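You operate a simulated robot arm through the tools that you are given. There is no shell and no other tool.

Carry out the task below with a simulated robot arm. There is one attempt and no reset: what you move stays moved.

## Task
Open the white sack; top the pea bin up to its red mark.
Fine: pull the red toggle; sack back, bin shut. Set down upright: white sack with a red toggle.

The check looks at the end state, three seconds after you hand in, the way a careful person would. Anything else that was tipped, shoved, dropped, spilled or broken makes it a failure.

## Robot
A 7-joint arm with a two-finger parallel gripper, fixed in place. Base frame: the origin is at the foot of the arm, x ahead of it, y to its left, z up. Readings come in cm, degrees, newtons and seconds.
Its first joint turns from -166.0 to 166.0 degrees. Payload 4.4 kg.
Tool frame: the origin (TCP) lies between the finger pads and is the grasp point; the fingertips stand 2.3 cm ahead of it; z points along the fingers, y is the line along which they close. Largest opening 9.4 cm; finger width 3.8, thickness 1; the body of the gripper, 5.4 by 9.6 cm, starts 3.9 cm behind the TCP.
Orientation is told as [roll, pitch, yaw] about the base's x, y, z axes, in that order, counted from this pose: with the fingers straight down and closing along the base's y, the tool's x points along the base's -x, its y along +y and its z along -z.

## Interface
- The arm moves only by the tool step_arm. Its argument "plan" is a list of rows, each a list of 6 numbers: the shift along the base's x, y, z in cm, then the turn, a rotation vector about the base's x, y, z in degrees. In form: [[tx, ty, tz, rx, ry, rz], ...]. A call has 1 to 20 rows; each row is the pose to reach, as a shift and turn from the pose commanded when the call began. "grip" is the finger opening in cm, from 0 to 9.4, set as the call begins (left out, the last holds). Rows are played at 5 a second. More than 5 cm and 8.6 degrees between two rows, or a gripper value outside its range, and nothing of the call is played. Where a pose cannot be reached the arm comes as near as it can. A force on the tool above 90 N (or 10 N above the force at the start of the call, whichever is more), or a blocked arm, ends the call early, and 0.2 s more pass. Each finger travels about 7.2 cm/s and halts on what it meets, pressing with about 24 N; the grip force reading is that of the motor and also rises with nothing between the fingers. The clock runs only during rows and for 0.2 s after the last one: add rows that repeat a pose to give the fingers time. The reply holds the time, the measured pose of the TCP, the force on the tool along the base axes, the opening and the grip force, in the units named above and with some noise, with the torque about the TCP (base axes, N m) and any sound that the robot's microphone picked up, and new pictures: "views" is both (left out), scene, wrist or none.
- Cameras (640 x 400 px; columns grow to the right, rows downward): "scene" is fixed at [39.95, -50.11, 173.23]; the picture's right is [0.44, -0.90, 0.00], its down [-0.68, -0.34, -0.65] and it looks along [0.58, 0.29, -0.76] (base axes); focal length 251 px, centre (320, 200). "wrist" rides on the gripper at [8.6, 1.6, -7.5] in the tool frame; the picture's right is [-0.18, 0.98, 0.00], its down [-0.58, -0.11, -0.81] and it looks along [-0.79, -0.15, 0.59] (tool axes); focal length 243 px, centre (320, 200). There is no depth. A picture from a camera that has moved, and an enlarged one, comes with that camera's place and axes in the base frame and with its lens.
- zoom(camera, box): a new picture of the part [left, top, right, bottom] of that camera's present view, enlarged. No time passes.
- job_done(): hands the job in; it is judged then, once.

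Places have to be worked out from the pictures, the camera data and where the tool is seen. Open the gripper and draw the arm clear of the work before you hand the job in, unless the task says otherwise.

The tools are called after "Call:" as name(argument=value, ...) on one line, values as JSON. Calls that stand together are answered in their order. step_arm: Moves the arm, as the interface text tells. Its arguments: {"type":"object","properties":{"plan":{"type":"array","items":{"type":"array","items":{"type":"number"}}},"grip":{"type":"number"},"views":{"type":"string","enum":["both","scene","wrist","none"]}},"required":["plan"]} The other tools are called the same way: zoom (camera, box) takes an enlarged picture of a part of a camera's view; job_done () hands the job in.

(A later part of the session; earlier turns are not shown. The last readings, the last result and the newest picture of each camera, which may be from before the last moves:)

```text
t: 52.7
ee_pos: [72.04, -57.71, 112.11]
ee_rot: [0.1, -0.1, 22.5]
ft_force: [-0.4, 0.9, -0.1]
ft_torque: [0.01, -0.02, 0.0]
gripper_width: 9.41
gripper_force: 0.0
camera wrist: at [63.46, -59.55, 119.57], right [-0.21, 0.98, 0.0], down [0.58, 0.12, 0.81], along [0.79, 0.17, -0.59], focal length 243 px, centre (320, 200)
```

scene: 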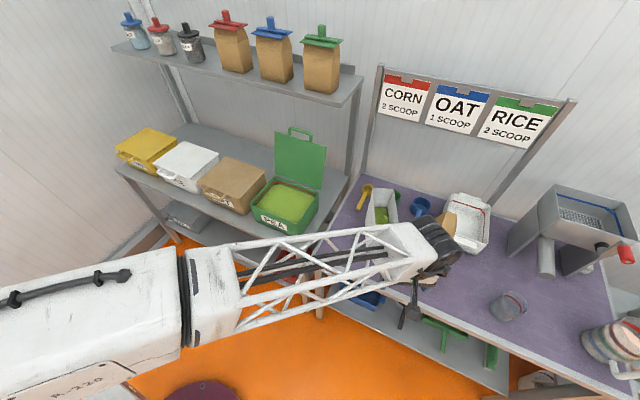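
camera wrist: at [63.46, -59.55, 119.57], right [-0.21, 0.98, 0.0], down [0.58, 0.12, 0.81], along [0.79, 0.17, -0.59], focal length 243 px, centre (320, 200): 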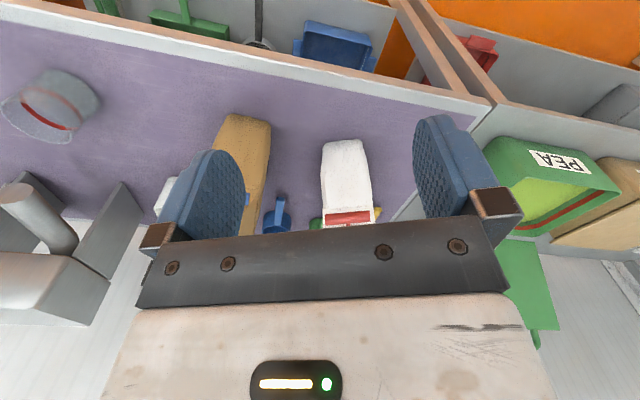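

Good view of the sack's front; zooming to measure.

Call:
zoom(camera="wrist", box=[290, 120, 410, 240])

Call:
zoom(camera="scene", box=[340, 170, 440, 270])

```text
3.33 times, centred on (350, 180) of wrist
camera zoom: at [63.46, -59.55, 119.57], right [-0.21, 0.98, 0.0], down [0.58, 0.12, 0.81], along [0.79, 0.17, -0.59], focal length 809 px, centre (220, 267)
```

zoom: 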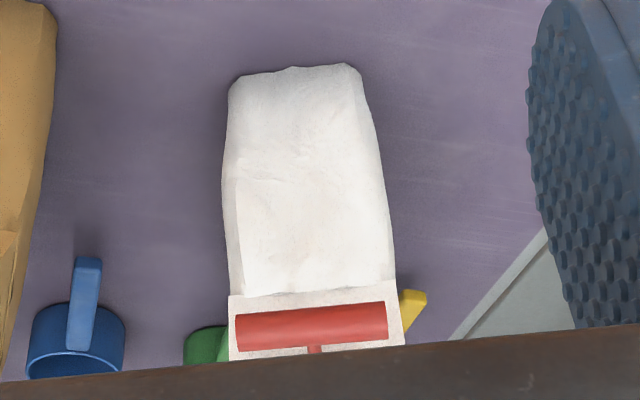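

```text
4.00 times, centred on (390, 220) of scene
camera zoom: at [39.95, -50.11, 173.23], right [0.44, -0.9, 0.0], down [-0.68, -0.34, -0.65], along [0.58, 0.29, -0.76], focal length 1002 px, centre (40, 120)
```

zoom: 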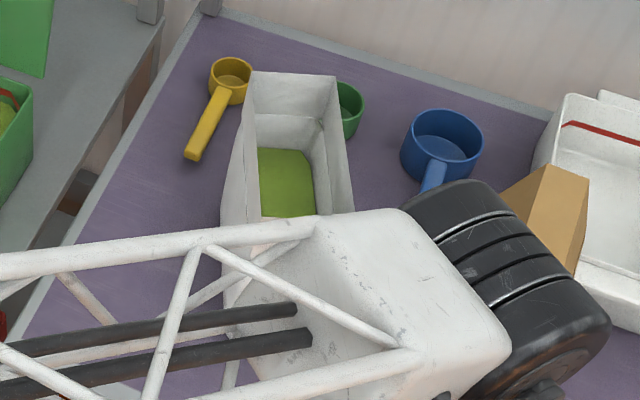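

Measured: sack yaw ≈22°, front-face centre at about (93, −48.7) at z 98, width about 8–8.6 cm. I'll pitch the tool to nearly level along the sack's axis while still well in front of it.

Call:
step_arm(plan=[[0.2, 0.1, -0.4, 2.1, -5.3, 0], [0.4, 0.2, -0.9, 4.3, -10.6, 0], [0.6, 0.2, -1.3, 6.4, -15.9, 0], [0.8, 0.3, -1.7, 8.6, -21.2, 0], [1, 0.4, -2.1, 10.7, -26.5, 0], [1.2, 0.5, -2.6, 12.9, -31.8, 0], [1.4, 0.6, -3, 15, -37.1, 0], [1.6, 0.6, -3.4, 17.1, -42.4, 0], [1.8, 0.7, -3.9, 19.3, -47.7, 0], [2, 0.8, -4.3, 21.4, -53, 0], [2.2, 0.9, -4.7, 23.6, -58.3, 0], [2.4, 0.9, -5.1, 25.7, -63.6, 0], [2.6, 1, -5.6, 27.9, -68.9, 0], [2.8, 1.1, -6, 30, -74.2, 0], [2.8, 1.1, -6, 30, -74.2, 0]], grip=9.4)

```text
t: 55.9
ee_pos: [74.8, -56.6, 106.09]
ee_rot: [-2.5, -80.2, 24.6]
ft_force: [0.5, 0.3, 0.6]
ft_torque: [-0.01, -0.01, 0.01]
gripper_width: 9.4
gripper_force: 0.1
camera wrist: at [66.11, -58.47, 98.83], right [-0.34, 0.92, 0.17], down [-0.6, -0.36, 0.71], along [0.72, 0.14, 0.68], focal length 243 px, centre (320, 200)
```

scene: 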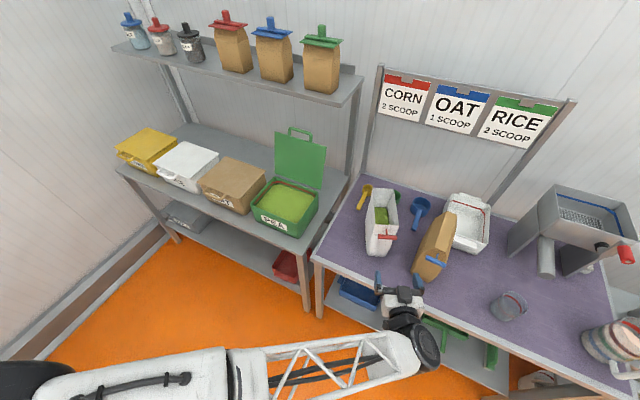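
wrist: 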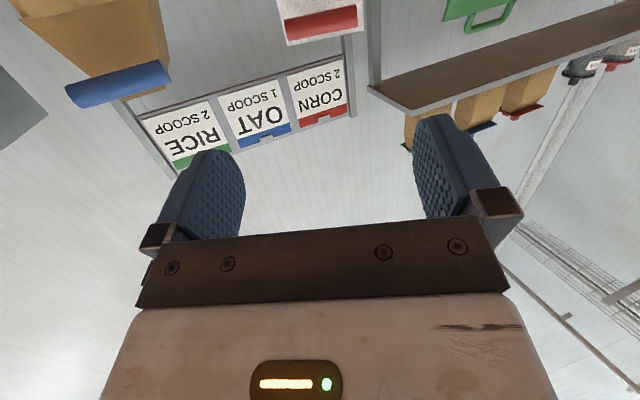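

Level and aligned (azimuth 22°). I'll descend to grip height and advance to just before the sack for a check.

Call:
step_arm(plan=[[0, 0.1, -3, 0, 0, 0], [0, 0.2, -6, 0, 0, 0], [-0.1, 0.3, -9, 0, 0, 0], [-0.1, 0.3, -11.6, 0, 0, 0], [3, 1.6, -11.6, 0, 0, 0], [6, 2.8, -11.6, 0, 0, 0], [9.1, 4.1, -11.6, 0, 0, 0], [9.1, 4.1, -11.6, 0, 0, 0]], grip=9.4)

Call:
zoom(camera="scene", box=[340, 190, 440, 290])

Call:
zoom(camera="wrist", box=[140, 0, 540, 240])

```text
t: 57.7
ee_pos: [83.79, -52.45, 94.34]
ee_rot: [-2.3, -80.1, 24.5]
ft_force: [-0.7, 0.0, -0.3]
ft_torque: [0.0, 0.02, -0.01]
gripper_width: 9.39
gripper_force: 0.0
camera wrist: at [75.2, -54.36, 87.2], right [-0.34, 0.92, 0.17], down [-0.6, -0.36, 0.71], along [0.72, 0.14, 0.68], focal length 243 px, centre (320, 200)
```

scene: 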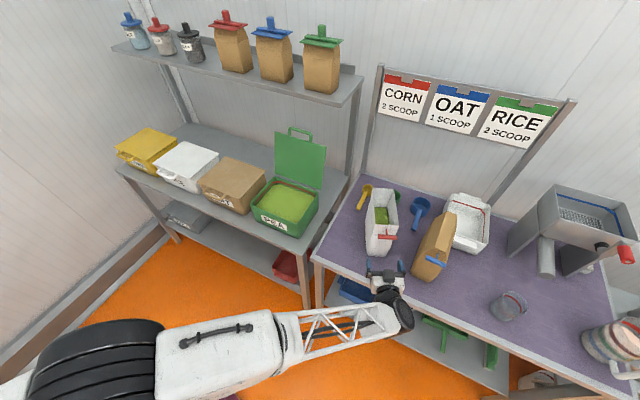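
wrist: 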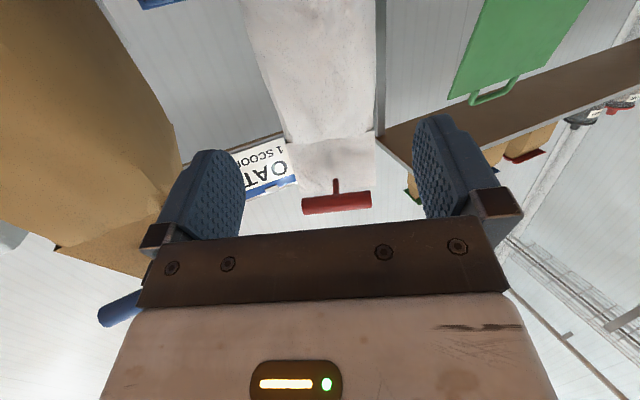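

```text
4.00 times, centred on (390, 240) of scene
camera zoom: at [39.95, -50.11, 173.23], right [0.44, -0.9, 0.0], down [-0.68, -0.34, -0.65], along [0.58, 0.29, -0.76], focal length 1002 px, centre (40, 40)
```

zoom: 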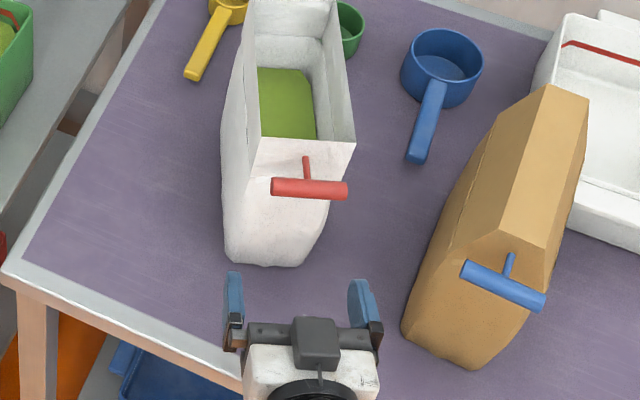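

```text
1.60 times, centred on (340, 120) of wrist
camera zoom: at [75.2, -54.36, 87.2], right [-0.34, 0.92, 0.17], down [-0.6, -0.36, 0.71], along [0.72, 0.14, 0.68], focal length 388 px, centre (288, 328)
```

zoom: 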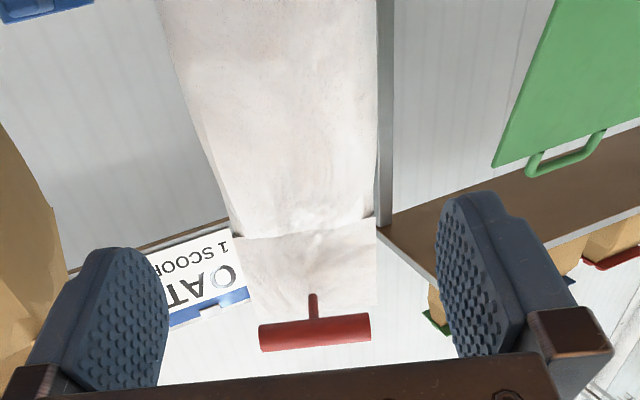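

Alignment is good: sack centreline ℓ≈−80.15 against tool −80.04, width about 8.1 cm between pads 9.4 cm apart. Advancing slowly to bring the pads alongside the sack.

Call:
step_arm(plan=[[1.1, 0.4, 0, 0, 0, 0], [2.2, 0.85, 0, 0, 0, 0], [3.3, 1.3, 0, 0, 0, 0], [4.5, 1.75, 0, 0, 0, 0], [5.6, 2.2, 0, 0, 0, 0], [6.7, 2.65, 0, 0, 0, 0], [7.9, 3.1, 0, 0, 0, 0], [9, 3.55, 0, 0, 0, 0], [9.9, 3.9, 0, 0, 0, 0], [9.9, 3.9, 0, 0, 0, 0]], grip=9.4)

Call:
zoom(camera="scene", box=[340, 190, 440, 290])

Call:
zoom(camera="wrist", box=[140, 0, 540, 240])

```text
t: 59.9
ee_pos: [93.87, -48.63, 94.47]
ee_rot: [-2.4, -80.1, 24.7]
ft_force: [0.5, 0.2, -0.4]
ft_torque: [-0.03, 0.01, 0.0]
gripper_width: 9.38
gripper_force: 0.0
camera wrist: at [85.11, -50.53, 87.26], right [-0.34, 0.92, 0.17], down [-0.6, -0.36, 0.71], along [0.72, 0.14, 0.68], focal length 243 px, centre (320, 200)
```

scene: 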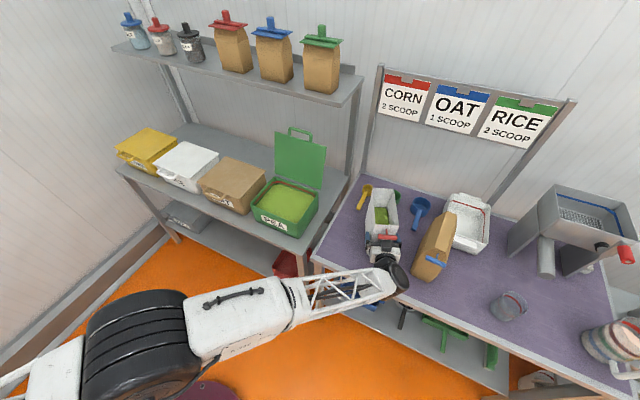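
wrist: 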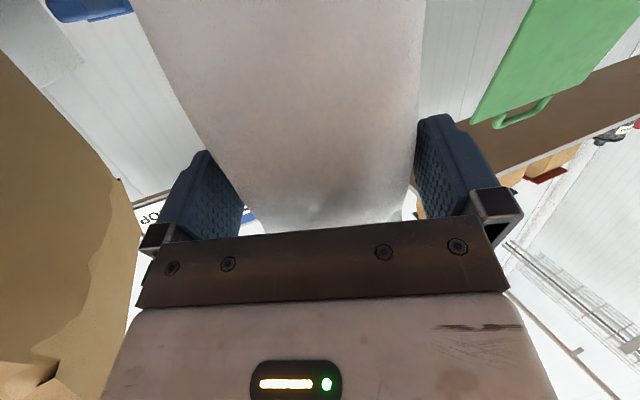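

```text
4.00 times, centred on (390, 240) of scene
camera zoom: at [39.95, -50.11, 173.23], right [0.44, -0.9, 0.0], down [-0.68, -0.34, -0.65], along [0.58, 0.29, -0.76], focal length 1002 px, centre (40, 40)
```

zoom: 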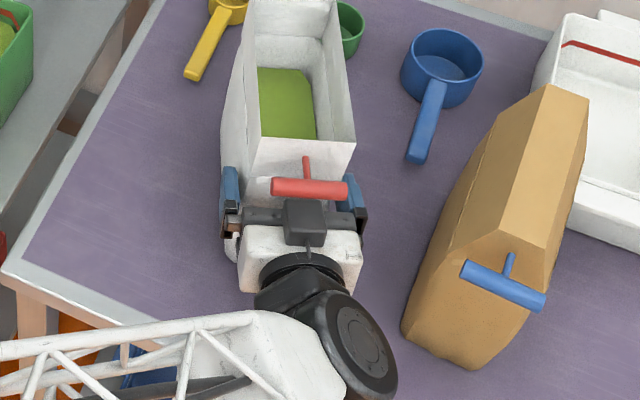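

```text
1.60 times, centred on (340, 120) of wrist
camera zoom: at [85.11, -50.53, 87.26], right [-0.34, 0.92, 0.17], down [-0.6, -0.36, 0.71], along [0.72, 0.14, 0.68], focal length 388 px, centre (288, 328)
```

zoom: 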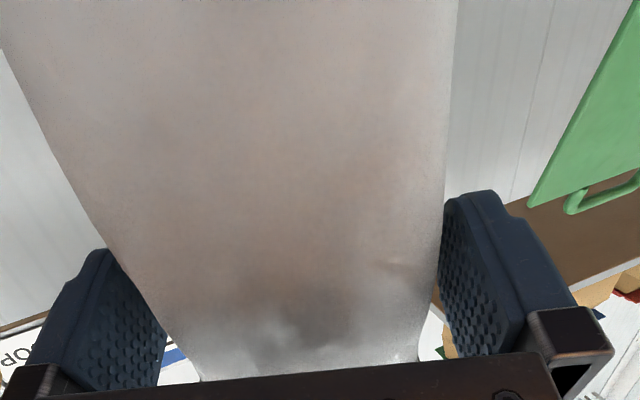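

The pads straddle the sack. A block on top of the gripper is close beneath the toggle bar, so I'll drop 1.5 cm and then advance the last 2.2 cm.

Call:
step_arm(plan=[[0, 0, -0.8, 0, 0, 0], [0, 0, -1.6, 0, 0, 0], [0, 0, -1.6, 0, 0, 0], [0.7, 0.3, -1.6, 0, 0, 0], [1.4, 0.55, -1.6, 0, 0, 0], [2, 0.8, -1.6, 0, 0, 0], [2, 0.8, -1.6, 0, 0, 0]], grip=9.4)

Call:
zoom(camera="scene", box=[340, 190, 440, 290])

Call:
zoom(camera="wrist", box=[140, 0, 540, 240])

```text
t: 61.5
ee_pos: [95.8, -47.76, 92.82]
ee_rot: [-2.4, -80.1, 24.5]
ft_force: [-0.7, 0.0, 0.8]
ft_torque: [0.01, 0.01, 0.01]
gripper_width: 9.39
gripper_force: 0.0
camera wrist: at [87.1, -49.69, 85.63], right [-0.34, 0.92, 0.17], down [-0.6, -0.36, 0.71], along [0.72, 0.14, 0.68], focal length 243 px, centre (320, 200)
```

scene: 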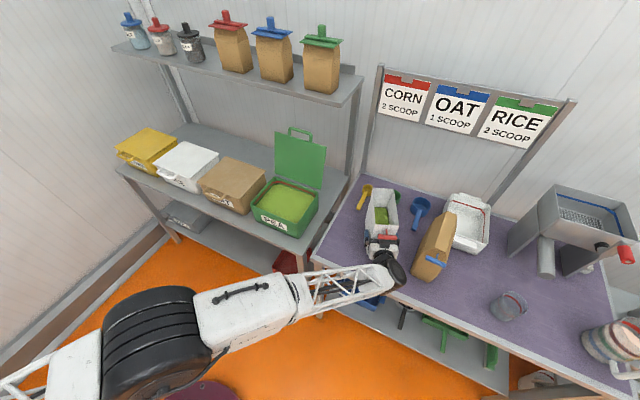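
wrist: 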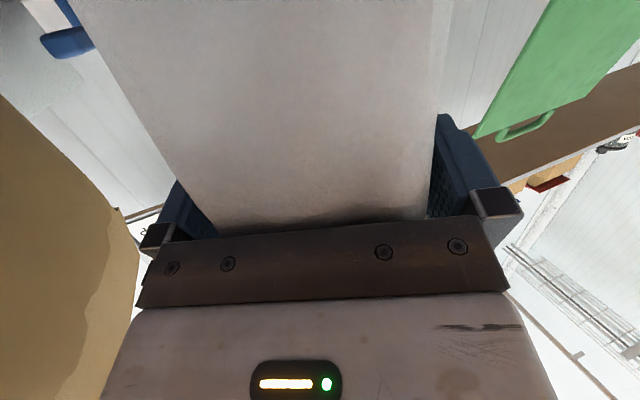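

```text
4.00 times, centred on (390, 240) of scene
camera zoom: at [39.95, -50.11, 173.23], right [0.44, -0.9, 0.0], down [-0.68, -0.34, -0.65], along [0.58, 0.29, -0.76], focal length 1002 px, centre (40, 40)
```

zoom: 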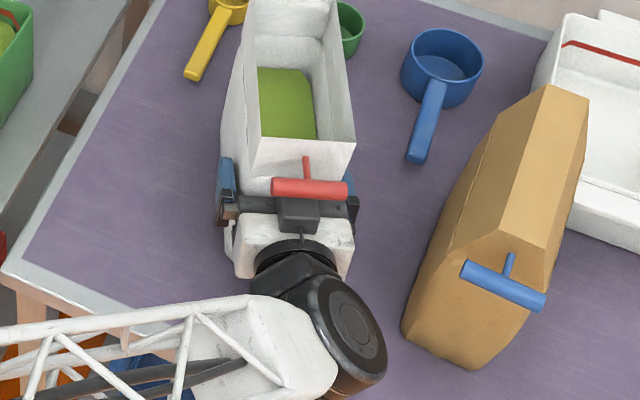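

```text
1.60 times, centred on (340, 120) of wrist
camera zoom: at [87.1, -49.69, 85.63], right [-0.34, 0.92, 0.17], down [-0.6, -0.36, 0.71], along [0.72, 0.14, 0.68], focal length 388 px, centre (288, 328)
```

zoom: 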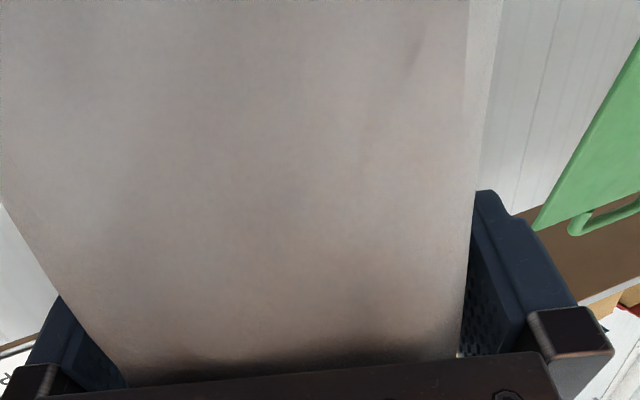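

Pads overlap the sack well with no contact force. I'll edge in another 0.4 cm and close.

Call:
step_arm(plan=[[0.37, 0.15, 0, 0, 0, 0], [0.37, 0.15, 0, 0, 0, 0]], grip=9.4, views="none")

Call:
step_arm(plan=[[0, 0, 0, 0, 0, 0], [0, 0, 0, 0, 0, 0], [0, 0, 0, 0, 0, 0], [0, 0, 0, 0, 0, 0]], grip=0)

Call:
zoom(camera="scene", box=[340, 190, 440, 290])

```text
t: 62.1
ee_pos: [96.15, -47.57, 92.93]
ee_rot: [-2.4, -80.1, 24.6]
ft_force: [-0.4, 0.8, 0.2]
ft_torque: [-0.02, -0.02, -0.03]
gripper_width: 9.41
gripper_force: 0.2
```

```text
t: 63.1
ee_pos: [96.07, -47.67, 92.85]
ee_rot: [-2.4, -80.1, 24.7]
ft_force: [2.0, -0.9, 0.0]
ft_torque: [0.26, 0.01, -0.14]
gripper_width: 8.0
gripper_force: 24.5
camera wrist: at [87.44, -49.56, 85.66], right [-0.34, 0.92, 0.17], down [-0.6, -0.36, 0.71], along [0.72, 0.14, 0.68], focal length 243 px, centre (320, 200)
```

scene: 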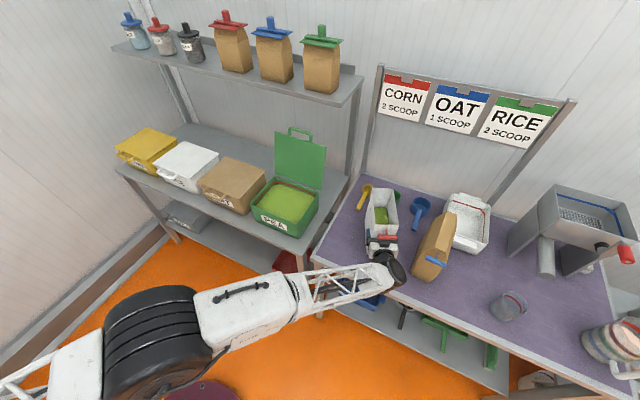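
wrist: 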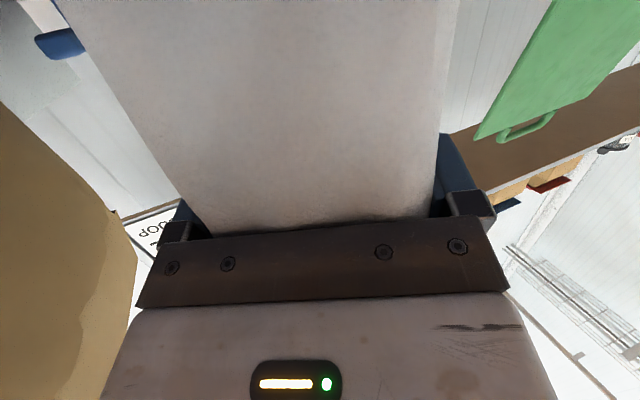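

```text
4.00 times, centred on (390, 240) of scene
camera zoom: at [39.95, -50.11, 173.23], right [0.44, -0.9, 0.0], down [-0.68, -0.34, -0.65], along [0.58, 0.29, -0.76], focal length 1002 px, centre (40, 40)
```

zoom: 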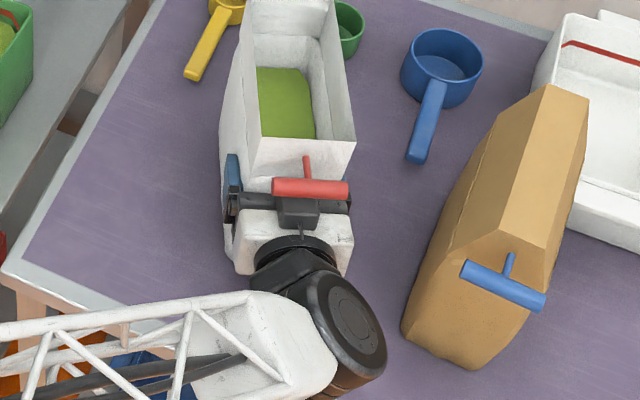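

Gripped at 8.0 cm width. Test lift of 1.5 cm to see the weight and whether the grip holds.

Call:
step_arm(plan=[[0, 0, 0.3, 0, 0, 0], [0, 0, 0.6, 0, 0, 0], [0, 0, 0.9, 0, 0, 0], [0, 0, 1.2, 0, 0, 0], [0, 0, 1.5, 0, 0, 0], [0, 0, 1.5, 0, 0, 0], [0, 0, 1.5, 0, 0, 0]], grip=0)

Call:
zoom(camera="scene", box=[340, 190, 440, 290])

```text
t: 64.7
ee_pos: [96.1, -47.61, 94.46]
ee_rot: [-2.4, -80.0, 24.6]
ft_force: [-0.3, -0.5, -8.5]
ft_torque: [-0.19, 0.42, 0.0]
gripper_width: 8.0
gripper_force: 24.0
camera wrist: at [87.5, -49.55, 87.12], right [-0.34, 0.92, 0.17], down [-0.6, -0.36, 0.71], along [0.72, 0.14, 0.68], focal length 243 px, centre (320, 200)
```

scene: 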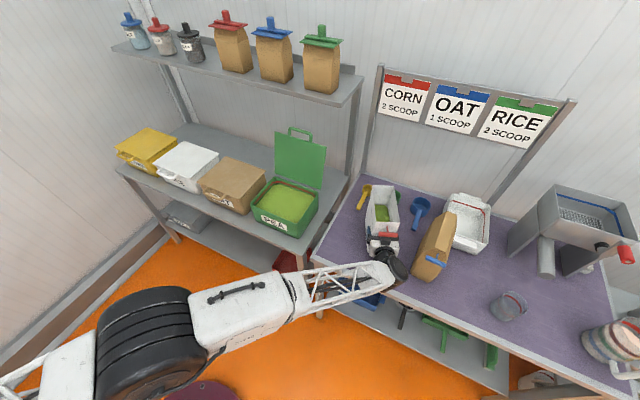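
wrist: 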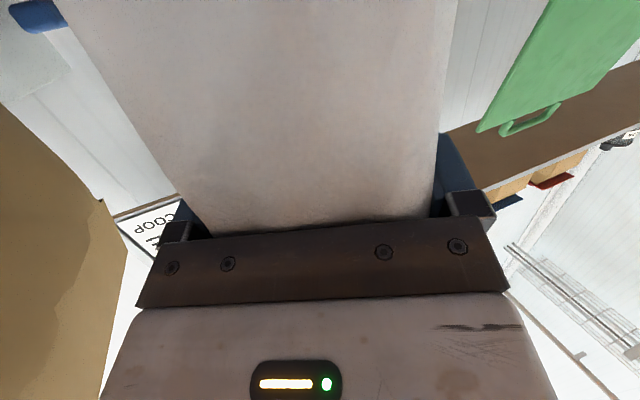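

```text
4.00 times, centred on (390, 240) of scene
camera zoom: at [39.95, -50.11, 173.23], right [0.44, -0.9, 0.0], down [-0.68, -0.34, -0.65], along [0.58, 0.29, -0.76], focal length 1002 px, centre (40, 40)
```

zoom: 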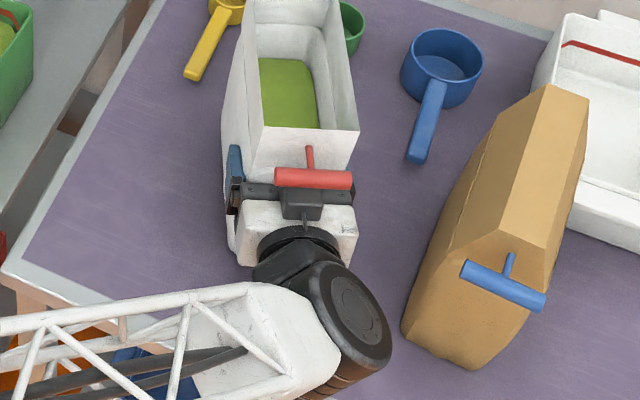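

The sack weighs about 8.5 N and the grip is holding. I'll lift further, slowly, and check it stays level.

Call:
step_arm(plan=[[0, 0, 1, 0, 0, 0], [0, 0, 2, 0, 0, 0], [0, 0, 3, 0, 0, 0], [0, 0, 4, 0, 0, 0], [0, 0, 5, 0, 0, 0], [0, 0, 6, 0, 0, 0], [0, 0, 7, 0, 0, 0], [0, 0, 8, 0, 0, 0], [0, 0, 8, 0, 0, 0]], grip=0)

Call:
zoom(camera="scene", box=[340, 180, 440, 280])

```text
t: 66.7
ee_pos: [96.08, -47.64, 102.41]
ee_rot: [-2.3, -80.2, 24.6]
ft_force: [1.2, 0.2, -9.2]
ft_torque: [-0.16, 0.42, 0.03]
gripper_width: 8.0
gripper_force: 23.6
camera wrist: at [87.47, -49.52, 95.14], right [-0.34, 0.92, 0.17], down [-0.6, -0.36, 0.71], along [0.72, 0.14, 0.68], focal length 243 px, centre (320, 200)
```

scene: 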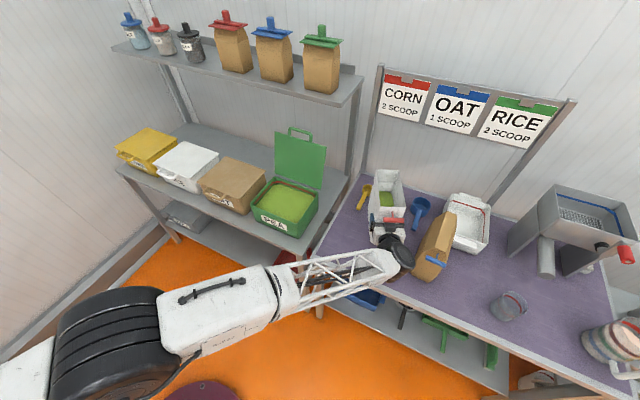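
wrist: 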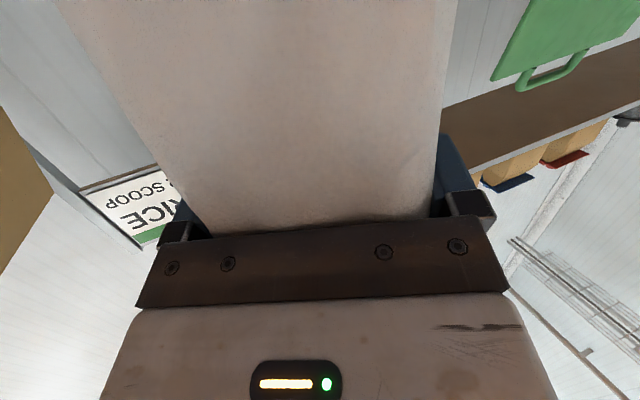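

```text
4.00 times, centred on (390, 230) of scene
camera zoom: at [39.95, -50.11, 173.23], right [0.44, -0.9, 0.0], down [-0.68, -0.34, -0.65], along [0.58, 0.29, -0.76], focal length 1002 px, centre (40, 80)
```

zoom: 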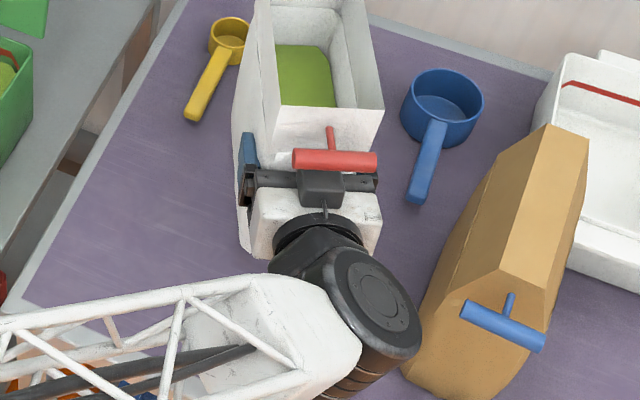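

The grip is firm and level. I'll carry the sack upright, back and up, then across to in front of the open bin, turning it to face straight ahead.

Call:
step_arm(plan=[[-2, 0, 2, 0, 0, 0], [-4, 0.5, 4, 0, 0, 0], [-6, 1, 6, 0, 0, 0], [-8, 2.5, 8, 0, 0, 0], [-9.5, 5, 9.6, 0, 0, -1.5], [-10, 8, 9.6, 0, 0, -3.5], [-10.3, 11, 9.6, 0, 0, -5.5], [-10.5, 14, 9.6, 0, 0, -7.5], [-10.8, 17, 9.6, 0, 0, -9.5], [-11, 20, 9.6, 0, 0, -11.5], [-11.2, 23, 9.6, 0, 0, -13.5], [-11.4, 26, 9.6, 0, 0, -15.5], [-11.6, 29, 9.6, 0, 0, -17.5], [-11.8, 32, 9.6, 0, 0, -19.5], [-12, 35, 9.6, 0, 0, -21], [-12, 38, 9.6, 0, 0, -22], [-12, 41, 9.6, 0, 0, -22], [-12, 43.6, 9.6, 0, 0, -22], [-12, 43.6, 9.6, 0, 0, -22]], grip=0)

Call:
zoom(camera="scene", box=[220, 120, 360, 250])

```text
t: 70.7
ee_pos: [84.14, -3.92, 112.05]
ee_rot: [-2.4, -80.0, 2.6]
ft_force: [-0.4, -1.0, -7.9]
ft_torque: [-0.06, 0.44, -0.01]
gripper_width: 8.0
gripper_force: 23.9
camera wrist: at [75.46, -2.51, 104.75], right [0.03, 0.98, 0.17], down [-0.69, -0.11, 0.71], along [0.72, -0.14, 0.68], focal length 243 px, centre (320, 200)
```

scene: 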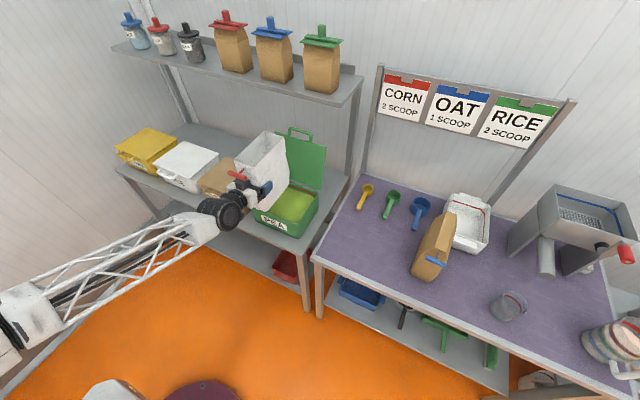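
wrist: 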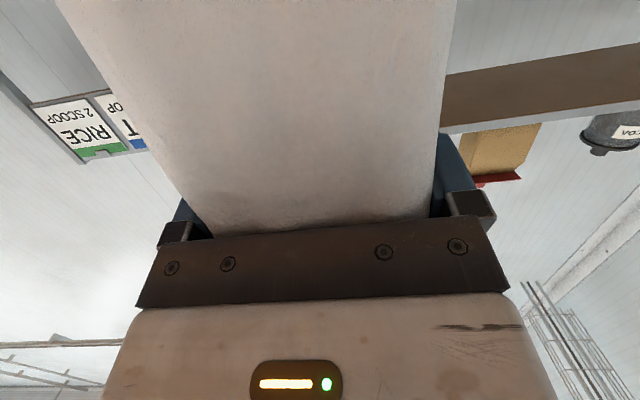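

```text
3.08 times, centred on (290, 185) of scene
camera zoom: at [39.95, -50.11, 173.23], right [0.44, -0.9, 0.0], down [-0.68, -0.34, -0.65], along [0.58, 0.29, -0.76], focal length 771 px, centre (412, 246)
```

zoom: 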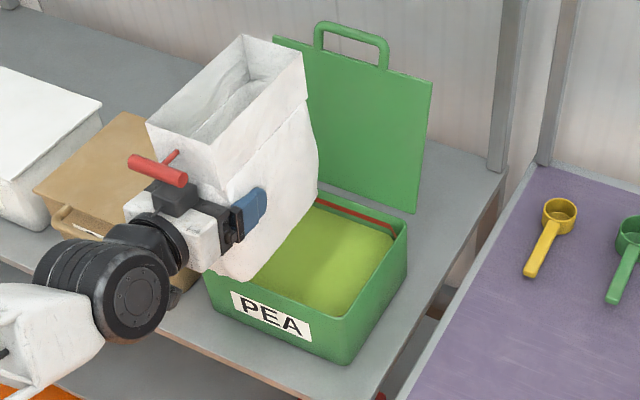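

The sack is upright in front of and above the bin. I'll tilt it forward in stages, keeping the far lip over the bin and watching the weight reading; first 30°.

Call:
step_arm(plan=[[-0.5, 0, 0, 0, 3, 0], [-1, 0, 0, 0, 6, 0], [-1.6, 0, 0, 0, 9, 0], [-2.2, 0, -0.2, 0, 12, 0], [-2.8, 0, -0.4, 0, 15, 0], [-3.4, 0, -0.7, 0, 18, 0], [-4, 0, -1, 0, 21, 0], [-4.4, 0, -1.3, 0, 24, 0], [-4.8, 0, -1.6, 0, 27, 0], [-5, 0, -2, 0, 30, 0], [-5, 0, -2, 0, 30, 0]], grip=0)

Call:
zoom(camera="scene", box=[220, 120, 360, 250])

```text
t: 73.1
ee_pos: [78.99, -3.85, 109.86]
ee_rot: [-0.3, -50.0, 0.7]
ft_force: [0.2, -0.2, -10.5]
ft_torque: [0.01, 0.32, 0.02]
gripper_width: 7.98
gripper_force: 23.9
camera wrist: at [67.88, -2.51, 107.95], right [0.11, 0.98, 0.14], down [-0.24, -0.11, 0.96], along [0.96, -0.14, 0.23], focal length 243 px, centre (320, 200)
```

scene: 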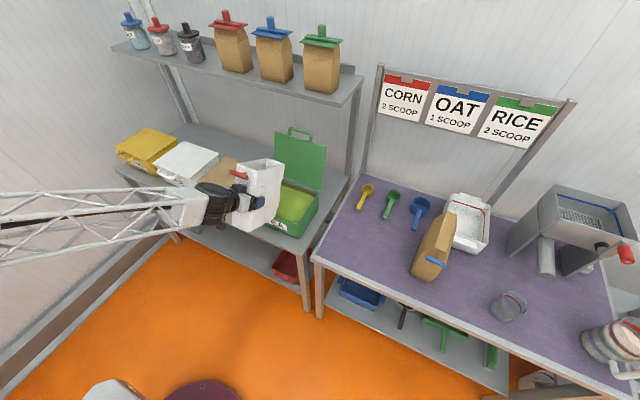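
wrist: 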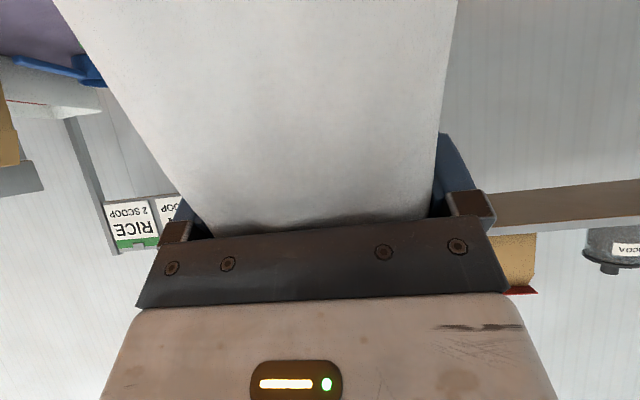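

```text
3.08 times, centred on (290, 185) of scene
camera zoom: at [39.95, -50.11, 173.23], right [0.44, -0.9, 0.0], down [-0.68, -0.34, -0.65], along [0.58, 0.29, -0.76], focal length 771 px, centre (412, 246)
```

zoom: 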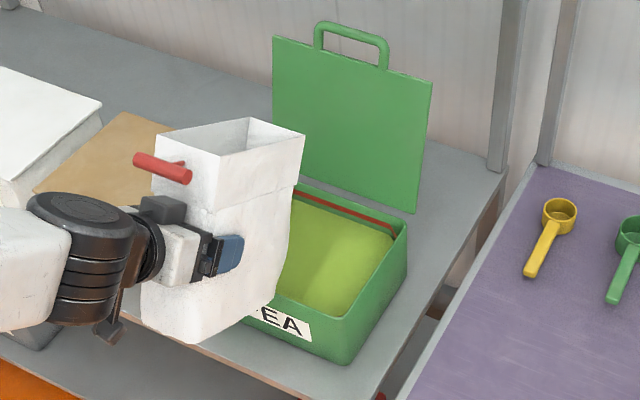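

Tilt 30°, the sack is held firmly, and the lip is at about (96, 113) over the bin. Continue to 50°.

Call:
step_arm(plan=[[-0.1, 0, -0.6, 0, 3, 0], [-0.2, 0, -1.2, 0, 6, 0], [-0.3, 0, -1.8, 0, 9, 0], [-0.4, 0, -2.4, 0, 12, 0], [-0.4, 0, -3, 0, 15, 0], [-0.2, 0, -3.6, 0, 18, 0], [0, 0, -4, 0, 20, 0], [0, 0, -4, 0, 20, 0], [0, 0, -4, 0, 20, 0]], grip=0)

Call:
zoom(camera="scene", box=[220, 120, 360, 250])

```text
t: 75.1
ee_pos: [79.15, -3.89, 106.04]
ee_rot: [-0.1, -30.1, 0.4]
ft_force: [-0.1, -0.4, -8.8]
ft_torque: [-0.02, 0.2, -0.04]
gripper_width: 8.0
gripper_force: 23.8
out of reach, approached as far as the arm can: row 1, 2, 3
camera wrist: at [68.02, -2.51, 108.1], right [0.15, 0.98, 0.09], down [0.1, -0.11, 0.99], along [0.98, -0.14, -0.11], focal length 243 px, centre (320, 200)
```

scene: 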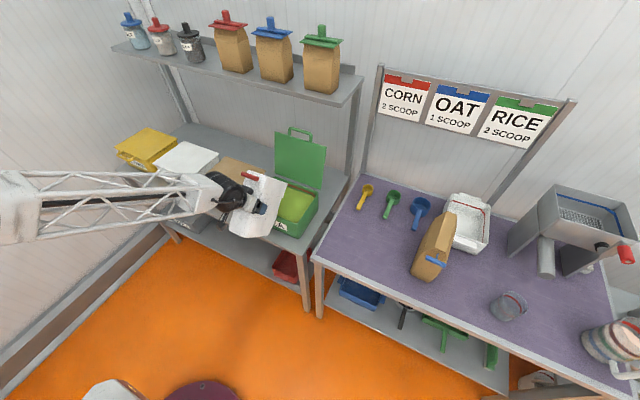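
wrist: 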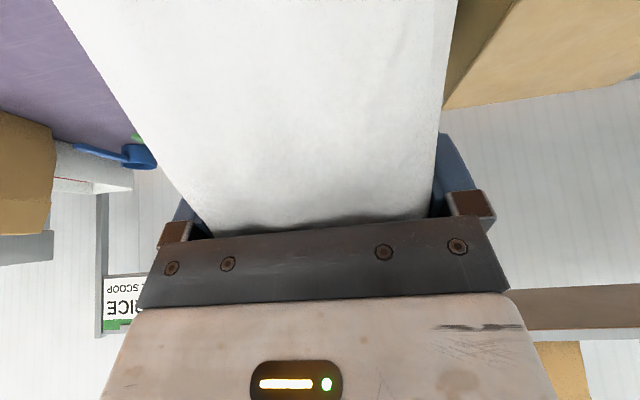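

```text
3.08 times, centred on (290, 185) of scene
camera zoom: at [39.95, -50.11, 173.23], right [0.44, -0.9, 0.0], down [-0.68, -0.34, -0.65], along [0.58, 0.29, -0.76], focal length 771 px, centre (412, 246)
```

zoom: 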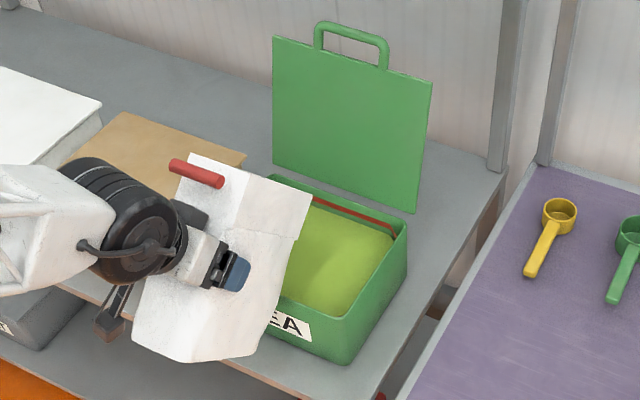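

At 50° there's no flow yet (weight unchanged) and the lip is at about (95, 101). Tilting on to 60° while lowering a little.

Call:
step_arm(plan=[[0.2, 0, -0.5, 0, 2.5, 0], [0.4, 0, -1, 0, 5, 0], [0.6, 0, -1.5, 0, 7.5, 0], [0.8, 0, -2, 0, 10, 0], [0.8, 0, -2, 0, 10, 0], [0.8, 0, -2, 0, 10, 0]], grip=0)

Call:
zoom(camera="scene", box=[220, 120, 360, 250])

```text
t: 76.5
ee_pos: [80.03, -4.02, 104.01]
ee_rot: [0.0, -20.1, 0.5]
ft_force: [-0.3, 0.6, -8.3]
ft_torque: [0.0, 0.14, 0.03]
gripper_width: 8.0
gripper_force: 24.3
camera wrist: at [69.34, -2.51, 108.01], right [0.16, 0.98, 0.06], down [0.27, -0.11, 0.96], along [0.95, -0.14, -0.28], focal length 243 px, centre (320, 200)
```

scene: 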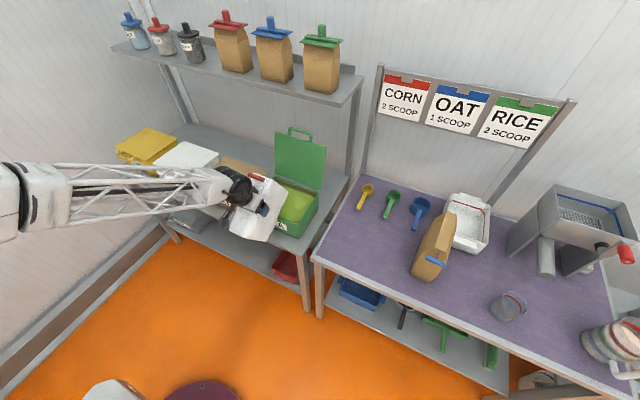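
wrist: 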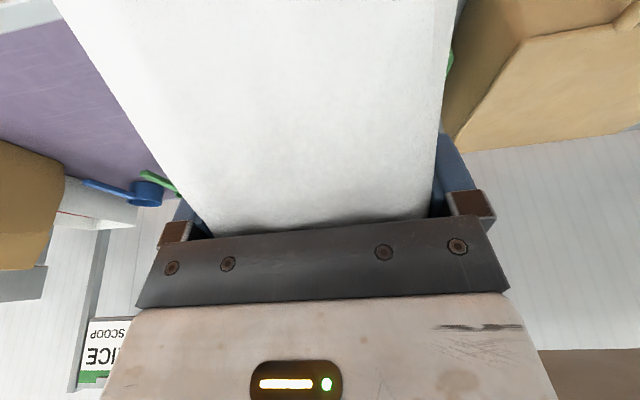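

```text
3.08 times, centred on (290, 185) of scene
camera zoom: at [39.95, -50.11, 173.23], right [0.44, -0.9, 0.0], down [-0.68, -0.34, -0.65], along [0.58, 0.29, -0.76], focal length 771 px, centre (412, 246)
```

zoom: 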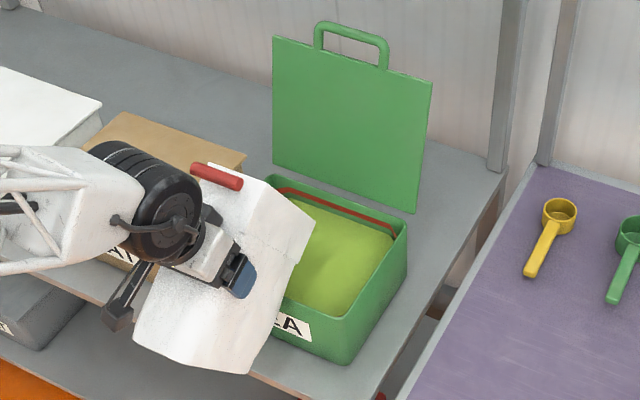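

Lip at about (95, 97.5), still no clear flow. Another 5° with a pause to watch the weight.

Call:
step_arm(plan=[[0.1, 0, 0, 0, 2.5, 0], [0.2, 0, 0.2, 0, 5, 0], [0.2, 0, 0.2, 0, 5, 0], [0.2, 0, 0.2, 0, 5, 0], [0.2, 0, 0.2, 0, 5, 0]], grip=0, views="scene")

Call:
zoom(camera="scene", box=[220, 120, 360, 250])

```text
t: 77.7
ee_pos: [80.09, -3.92, 104.24]
ee_rot: [0.0, -15.1, 0.5]
ft_force: [0.5, 0.2, -7.5]
ft_torque: [-0.01, 0.09, 0.03]
gripper_width: 8.0
gripper_force: 24.1
```

scene: 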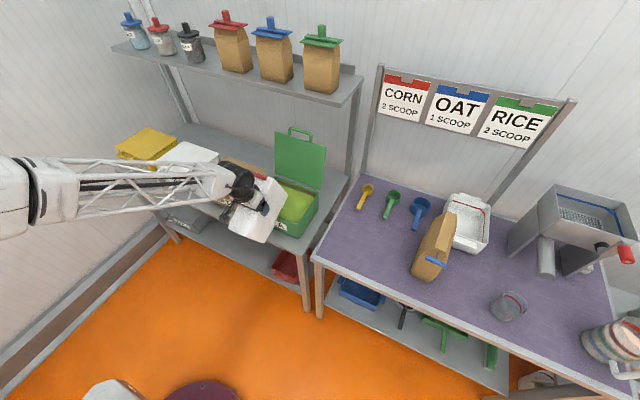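

```text
3.08 times, centred on (290, 185) of scene
camera zoom: at [39.95, -50.11, 173.23], right [0.44, -0.9, 0.0], down [-0.68, -0.34, -0.65], along [0.58, 0.29, -0.76], focal length 771 px, centre (412, 246)
```

zoom: 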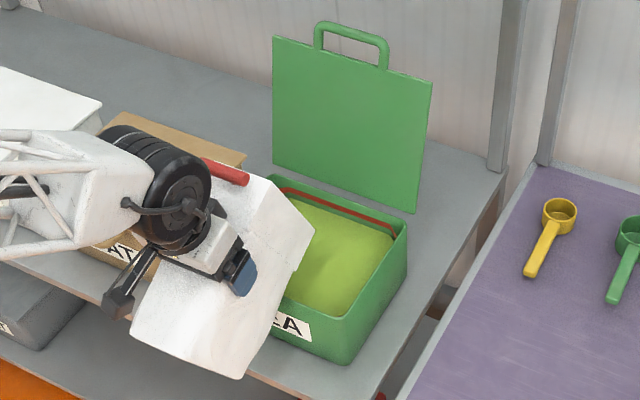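

Reading 7.5 N, possibly noise. Tilting to 70°.

Call:
step_arm(plan=[[0.3, 0, 0.4, 0, 2.5, 0], [0.6, 0, 0.9, 0, 5, 0], [0.6, 0, 0.9, 0, 5, 0], [0.6, 0, 0.9, 0, 5, 0], [0.6, 0, 0.9, 0, 5, 0], [0.6, 0, 0.9, 0, 5, 0]], grip=0)

Call:
zoom(camera="scene", box=[260, 150, 330, 245])

```text
t: 79.1
ee_pos: [80.72, -4.02, 105.13]
ee_rot: [0.1, -10.2, 0.5]
ft_force: [-0.7, -0.6, -7.6]
ft_torque: [-0.01, 0.05, 0.0]
gripper_width: 7.99
gripper_force: 24.1
camera wrist: at [71.0, -2.51, 110.92], right [0.17, 0.98, 0.03], down [0.43, -0.11, 0.9], along [0.89, -0.14, -0.44], focal length 243 px, centre (320, 200)
```

scene: 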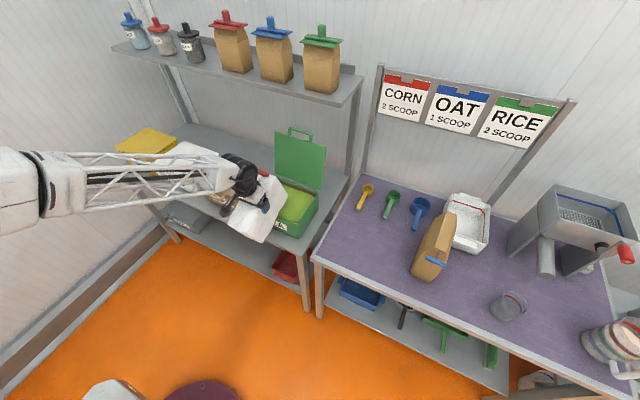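
wrist: 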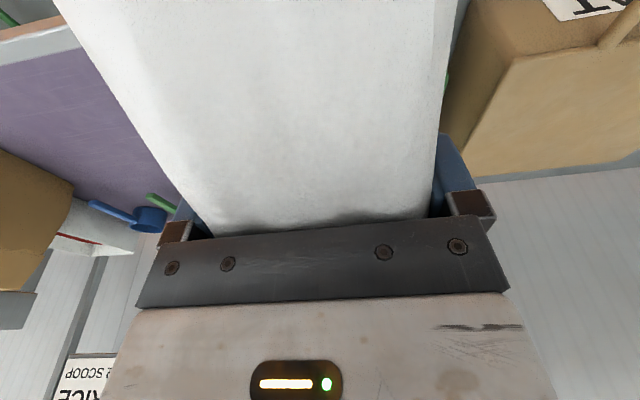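

```text
4.21 times, centred on (295, 198) of scene
camera zoom: at [39.95, -50.11, 173.23], right [0.44, -0.9, 0.0], down [-0.68, -0.34, -0.65], along [0.58, 0.29, -0.76], focal length 1055 px, centre (425, 210)
```

zoom: 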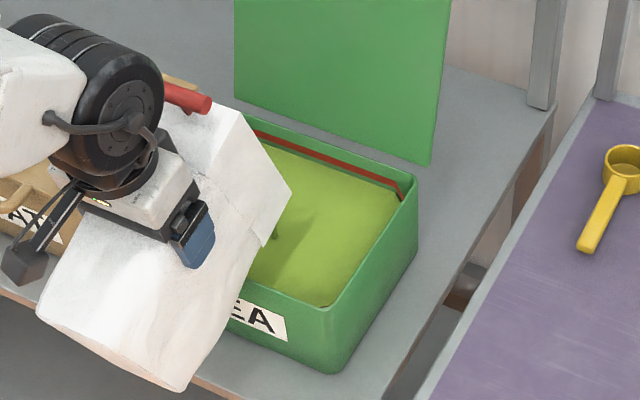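

I may see the first trickle under the lip. I'll hold here for a few seconds and compare.

Call:
step_arm(plan=[[0, 0, 0, 0, 0, 0], [0, 0, 0, 0, 0, 0], [0, 0, 0, 0, 0, 0], [0, 0, 0, 0, 0, 0], [0, 0, 0, 0, 0, 0], [0, 0, 0, 0, 0, 0], [0, 0, 0, 0, 0, 0], [0, 0, 0, 0, 0, 0], [0, 0, 0, 0, 0, 0], [0, 0, 0, 0, 0, 0]], grip=0, views="none")

Call:
zoom(camera="scene", box=[260, 150, 330, 245])

```text
t: 81.3
ee_pos: [80.76, -3.97, 105.06]
ee_rot: [0.1, -10.2, 0.6]
ft_force: [0.3, 0.4, -7.5]
ft_torque: [0.01, 0.06, 0.0]
gripper_width: 8.01
gripper_force: 24.2
```

```text
4.21 times, centred on (295, 198) of scene
camera zoom: at [39.95, -50.11, 173.23], right [0.44, -0.9, 0.0], down [-0.68, -0.34, -0.65], along [0.58, 0.29, -0.76], focal length 1055 px, centre (425, 210)
```

zoom: 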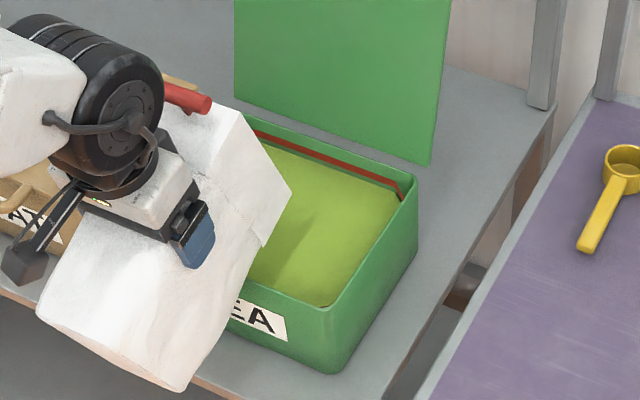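

The trickle stopped, so it's in equilibrium at 70°, with about 1 N poured. Continue to 76°.

Call:
step_arm(plan=[[0.5, 0, 0.6, 0, 3, 0], [1.1, 0, 1.3, 0, 6, 0], [1.1, 0, 1.3, 0, 6, 0], [1.1, 0, 1.3, 0, 6, 0], [1.1, 0, 1.3, 0, 6, 0], [1.1, 0, 1.3, 0, 6, 0], [1.1, 0, 1.3, 0, 6, 0], [1.1, 0, 1.3, 0, 6, 0], [1.1, 0, 1.3, 0, 6, 0]], grip=0, views="scene")

Call:
zoom(camera="scene", box=[260, 150, 330, 245])

```text
t: 83.3
ee_pos: [81.81, -4.01, 106.42]
ee_rot: [0.1, -4.2, 0.4]
ft_force: [-0.9, 0.0, -6.0]
ft_torque: [0.03, 0.0, 0.02]
gripper_width: 7.98
gripper_force: 24.6
```

scene: 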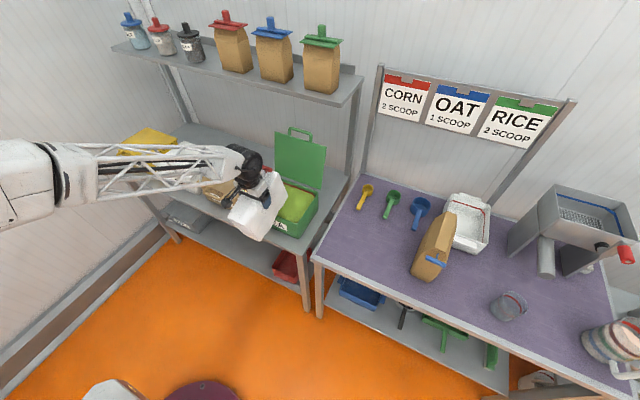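

```text
4.21 times, centred on (295, 198) of scene
camera zoom: at [39.95, -50.11, 173.23], right [0.44, -0.9, 0.0], down [-0.68, -0.34, -0.65], along [0.58, 0.29, -0.76], focal length 1055 px, centre (425, 210)
```

zoom: 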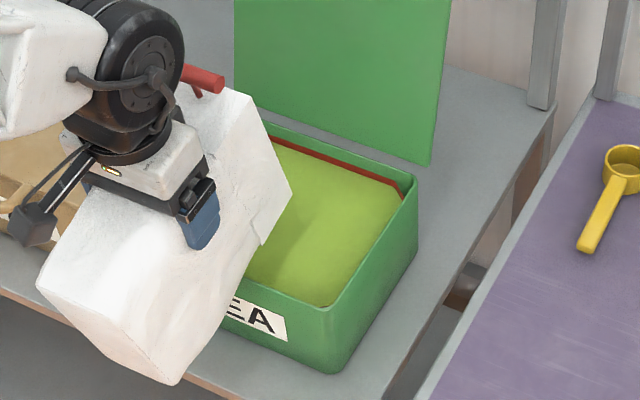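

It flows: the reading is down to about 6 N and the level is visibly rising. Zooming on the mark at the back wall.

Call:
zoom(camera="scene", box=[300, 175, 330, 205])

Call:
zoom(camera="scene", box=[280, 170, 330, 230])

```text
13.33 times, centred on (315, 190) of scene
camera zoom: at [39.95, -50.11, 173.23], right [0.44, -0.9, 0.0], down [-0.68, -0.34, -0.65], along [0.58, 0.29, -0.76], focal length 3341 px, centre (387, 333)
```

zoom: 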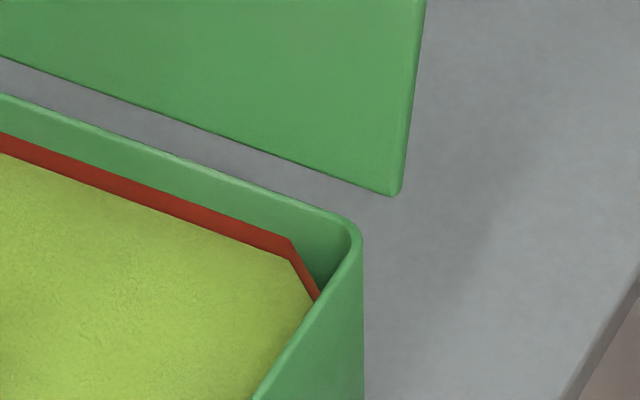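

```text
6.67 times, centred on (305, 200) of scene
camera zoom: at [39.95, -50.11, 173.23], right [0.44, -0.9, 0.0], down [-0.68, -0.34, -0.65], along [0.58, 0.29, -0.76], focal length 1671 px, centre (420, 200)
```

zoom: 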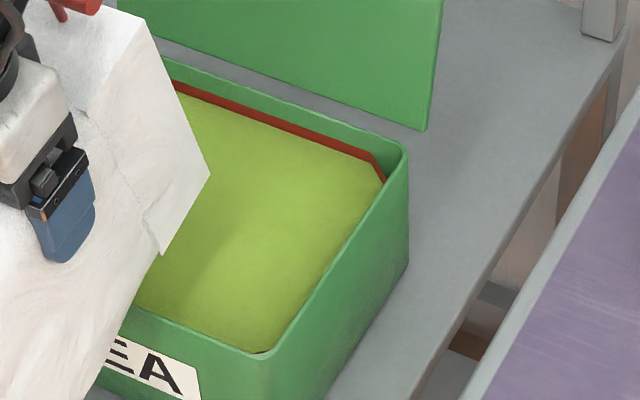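

The level is now right at the lower edge of the red band. I'll hold to see whether the flow has settled.

Call:
step_arm(plan=[[0, 0, 0, 0, 0, 0], [0, 0, 0, 0, 0, 0], [0, 0, 0, 0, 0, 0], [0, 0, 0, 0, 0, 0], [0, 0, 0, 0, 0, 0]], grip=0, views="none")

Call:
zoom(camera="scene", box=[300, 175, 330, 205])

Call:
zoom(camera="scene", box=[280, 170, 310, 190])

```text
t: 84.5
ee_pos: [81.91, -4.02, 106.36]
ee_rot: [0.1, -4.2, 0.6]
ft_force: [0.3, 0.3, -5.2]
ft_torque: [-0.01, 0.01, 0.01]
gripper_width: 8.02
gripper_force: 24.2
```

```text
13.33 times, centred on (315, 190) of scene
camera zoom: at [39.95, -50.11, 173.23], right [0.44, -0.9, 0.0], down [-0.68, -0.34, -0.65], along [0.58, 0.29, -0.76], focal length 3341 px, centre (387, 333)
```

zoom: 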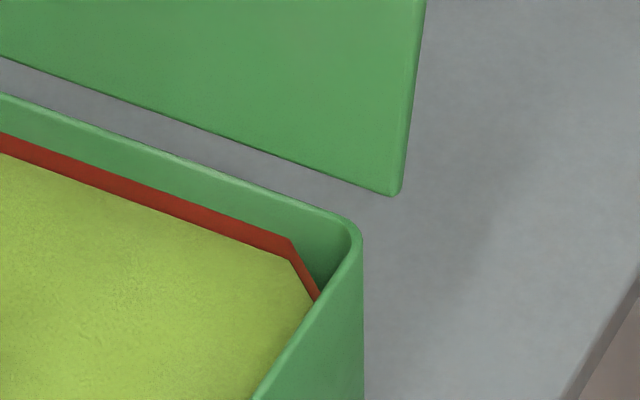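

```text
16.00 times, centred on (295, 180) of scene
camera zoom: at [39.95, -50.11, 173.23], right [0.44, -0.9, 0.0], down [-0.68, -0.34, -0.65], along [0.58, 0.29, -0.76], focal length 4010 px, centre (720, 520)
```

zoom: 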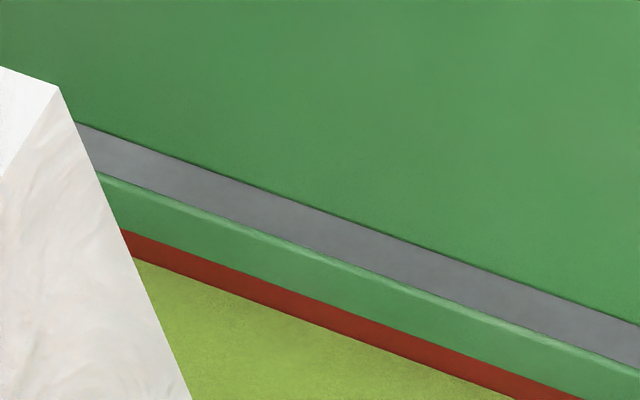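

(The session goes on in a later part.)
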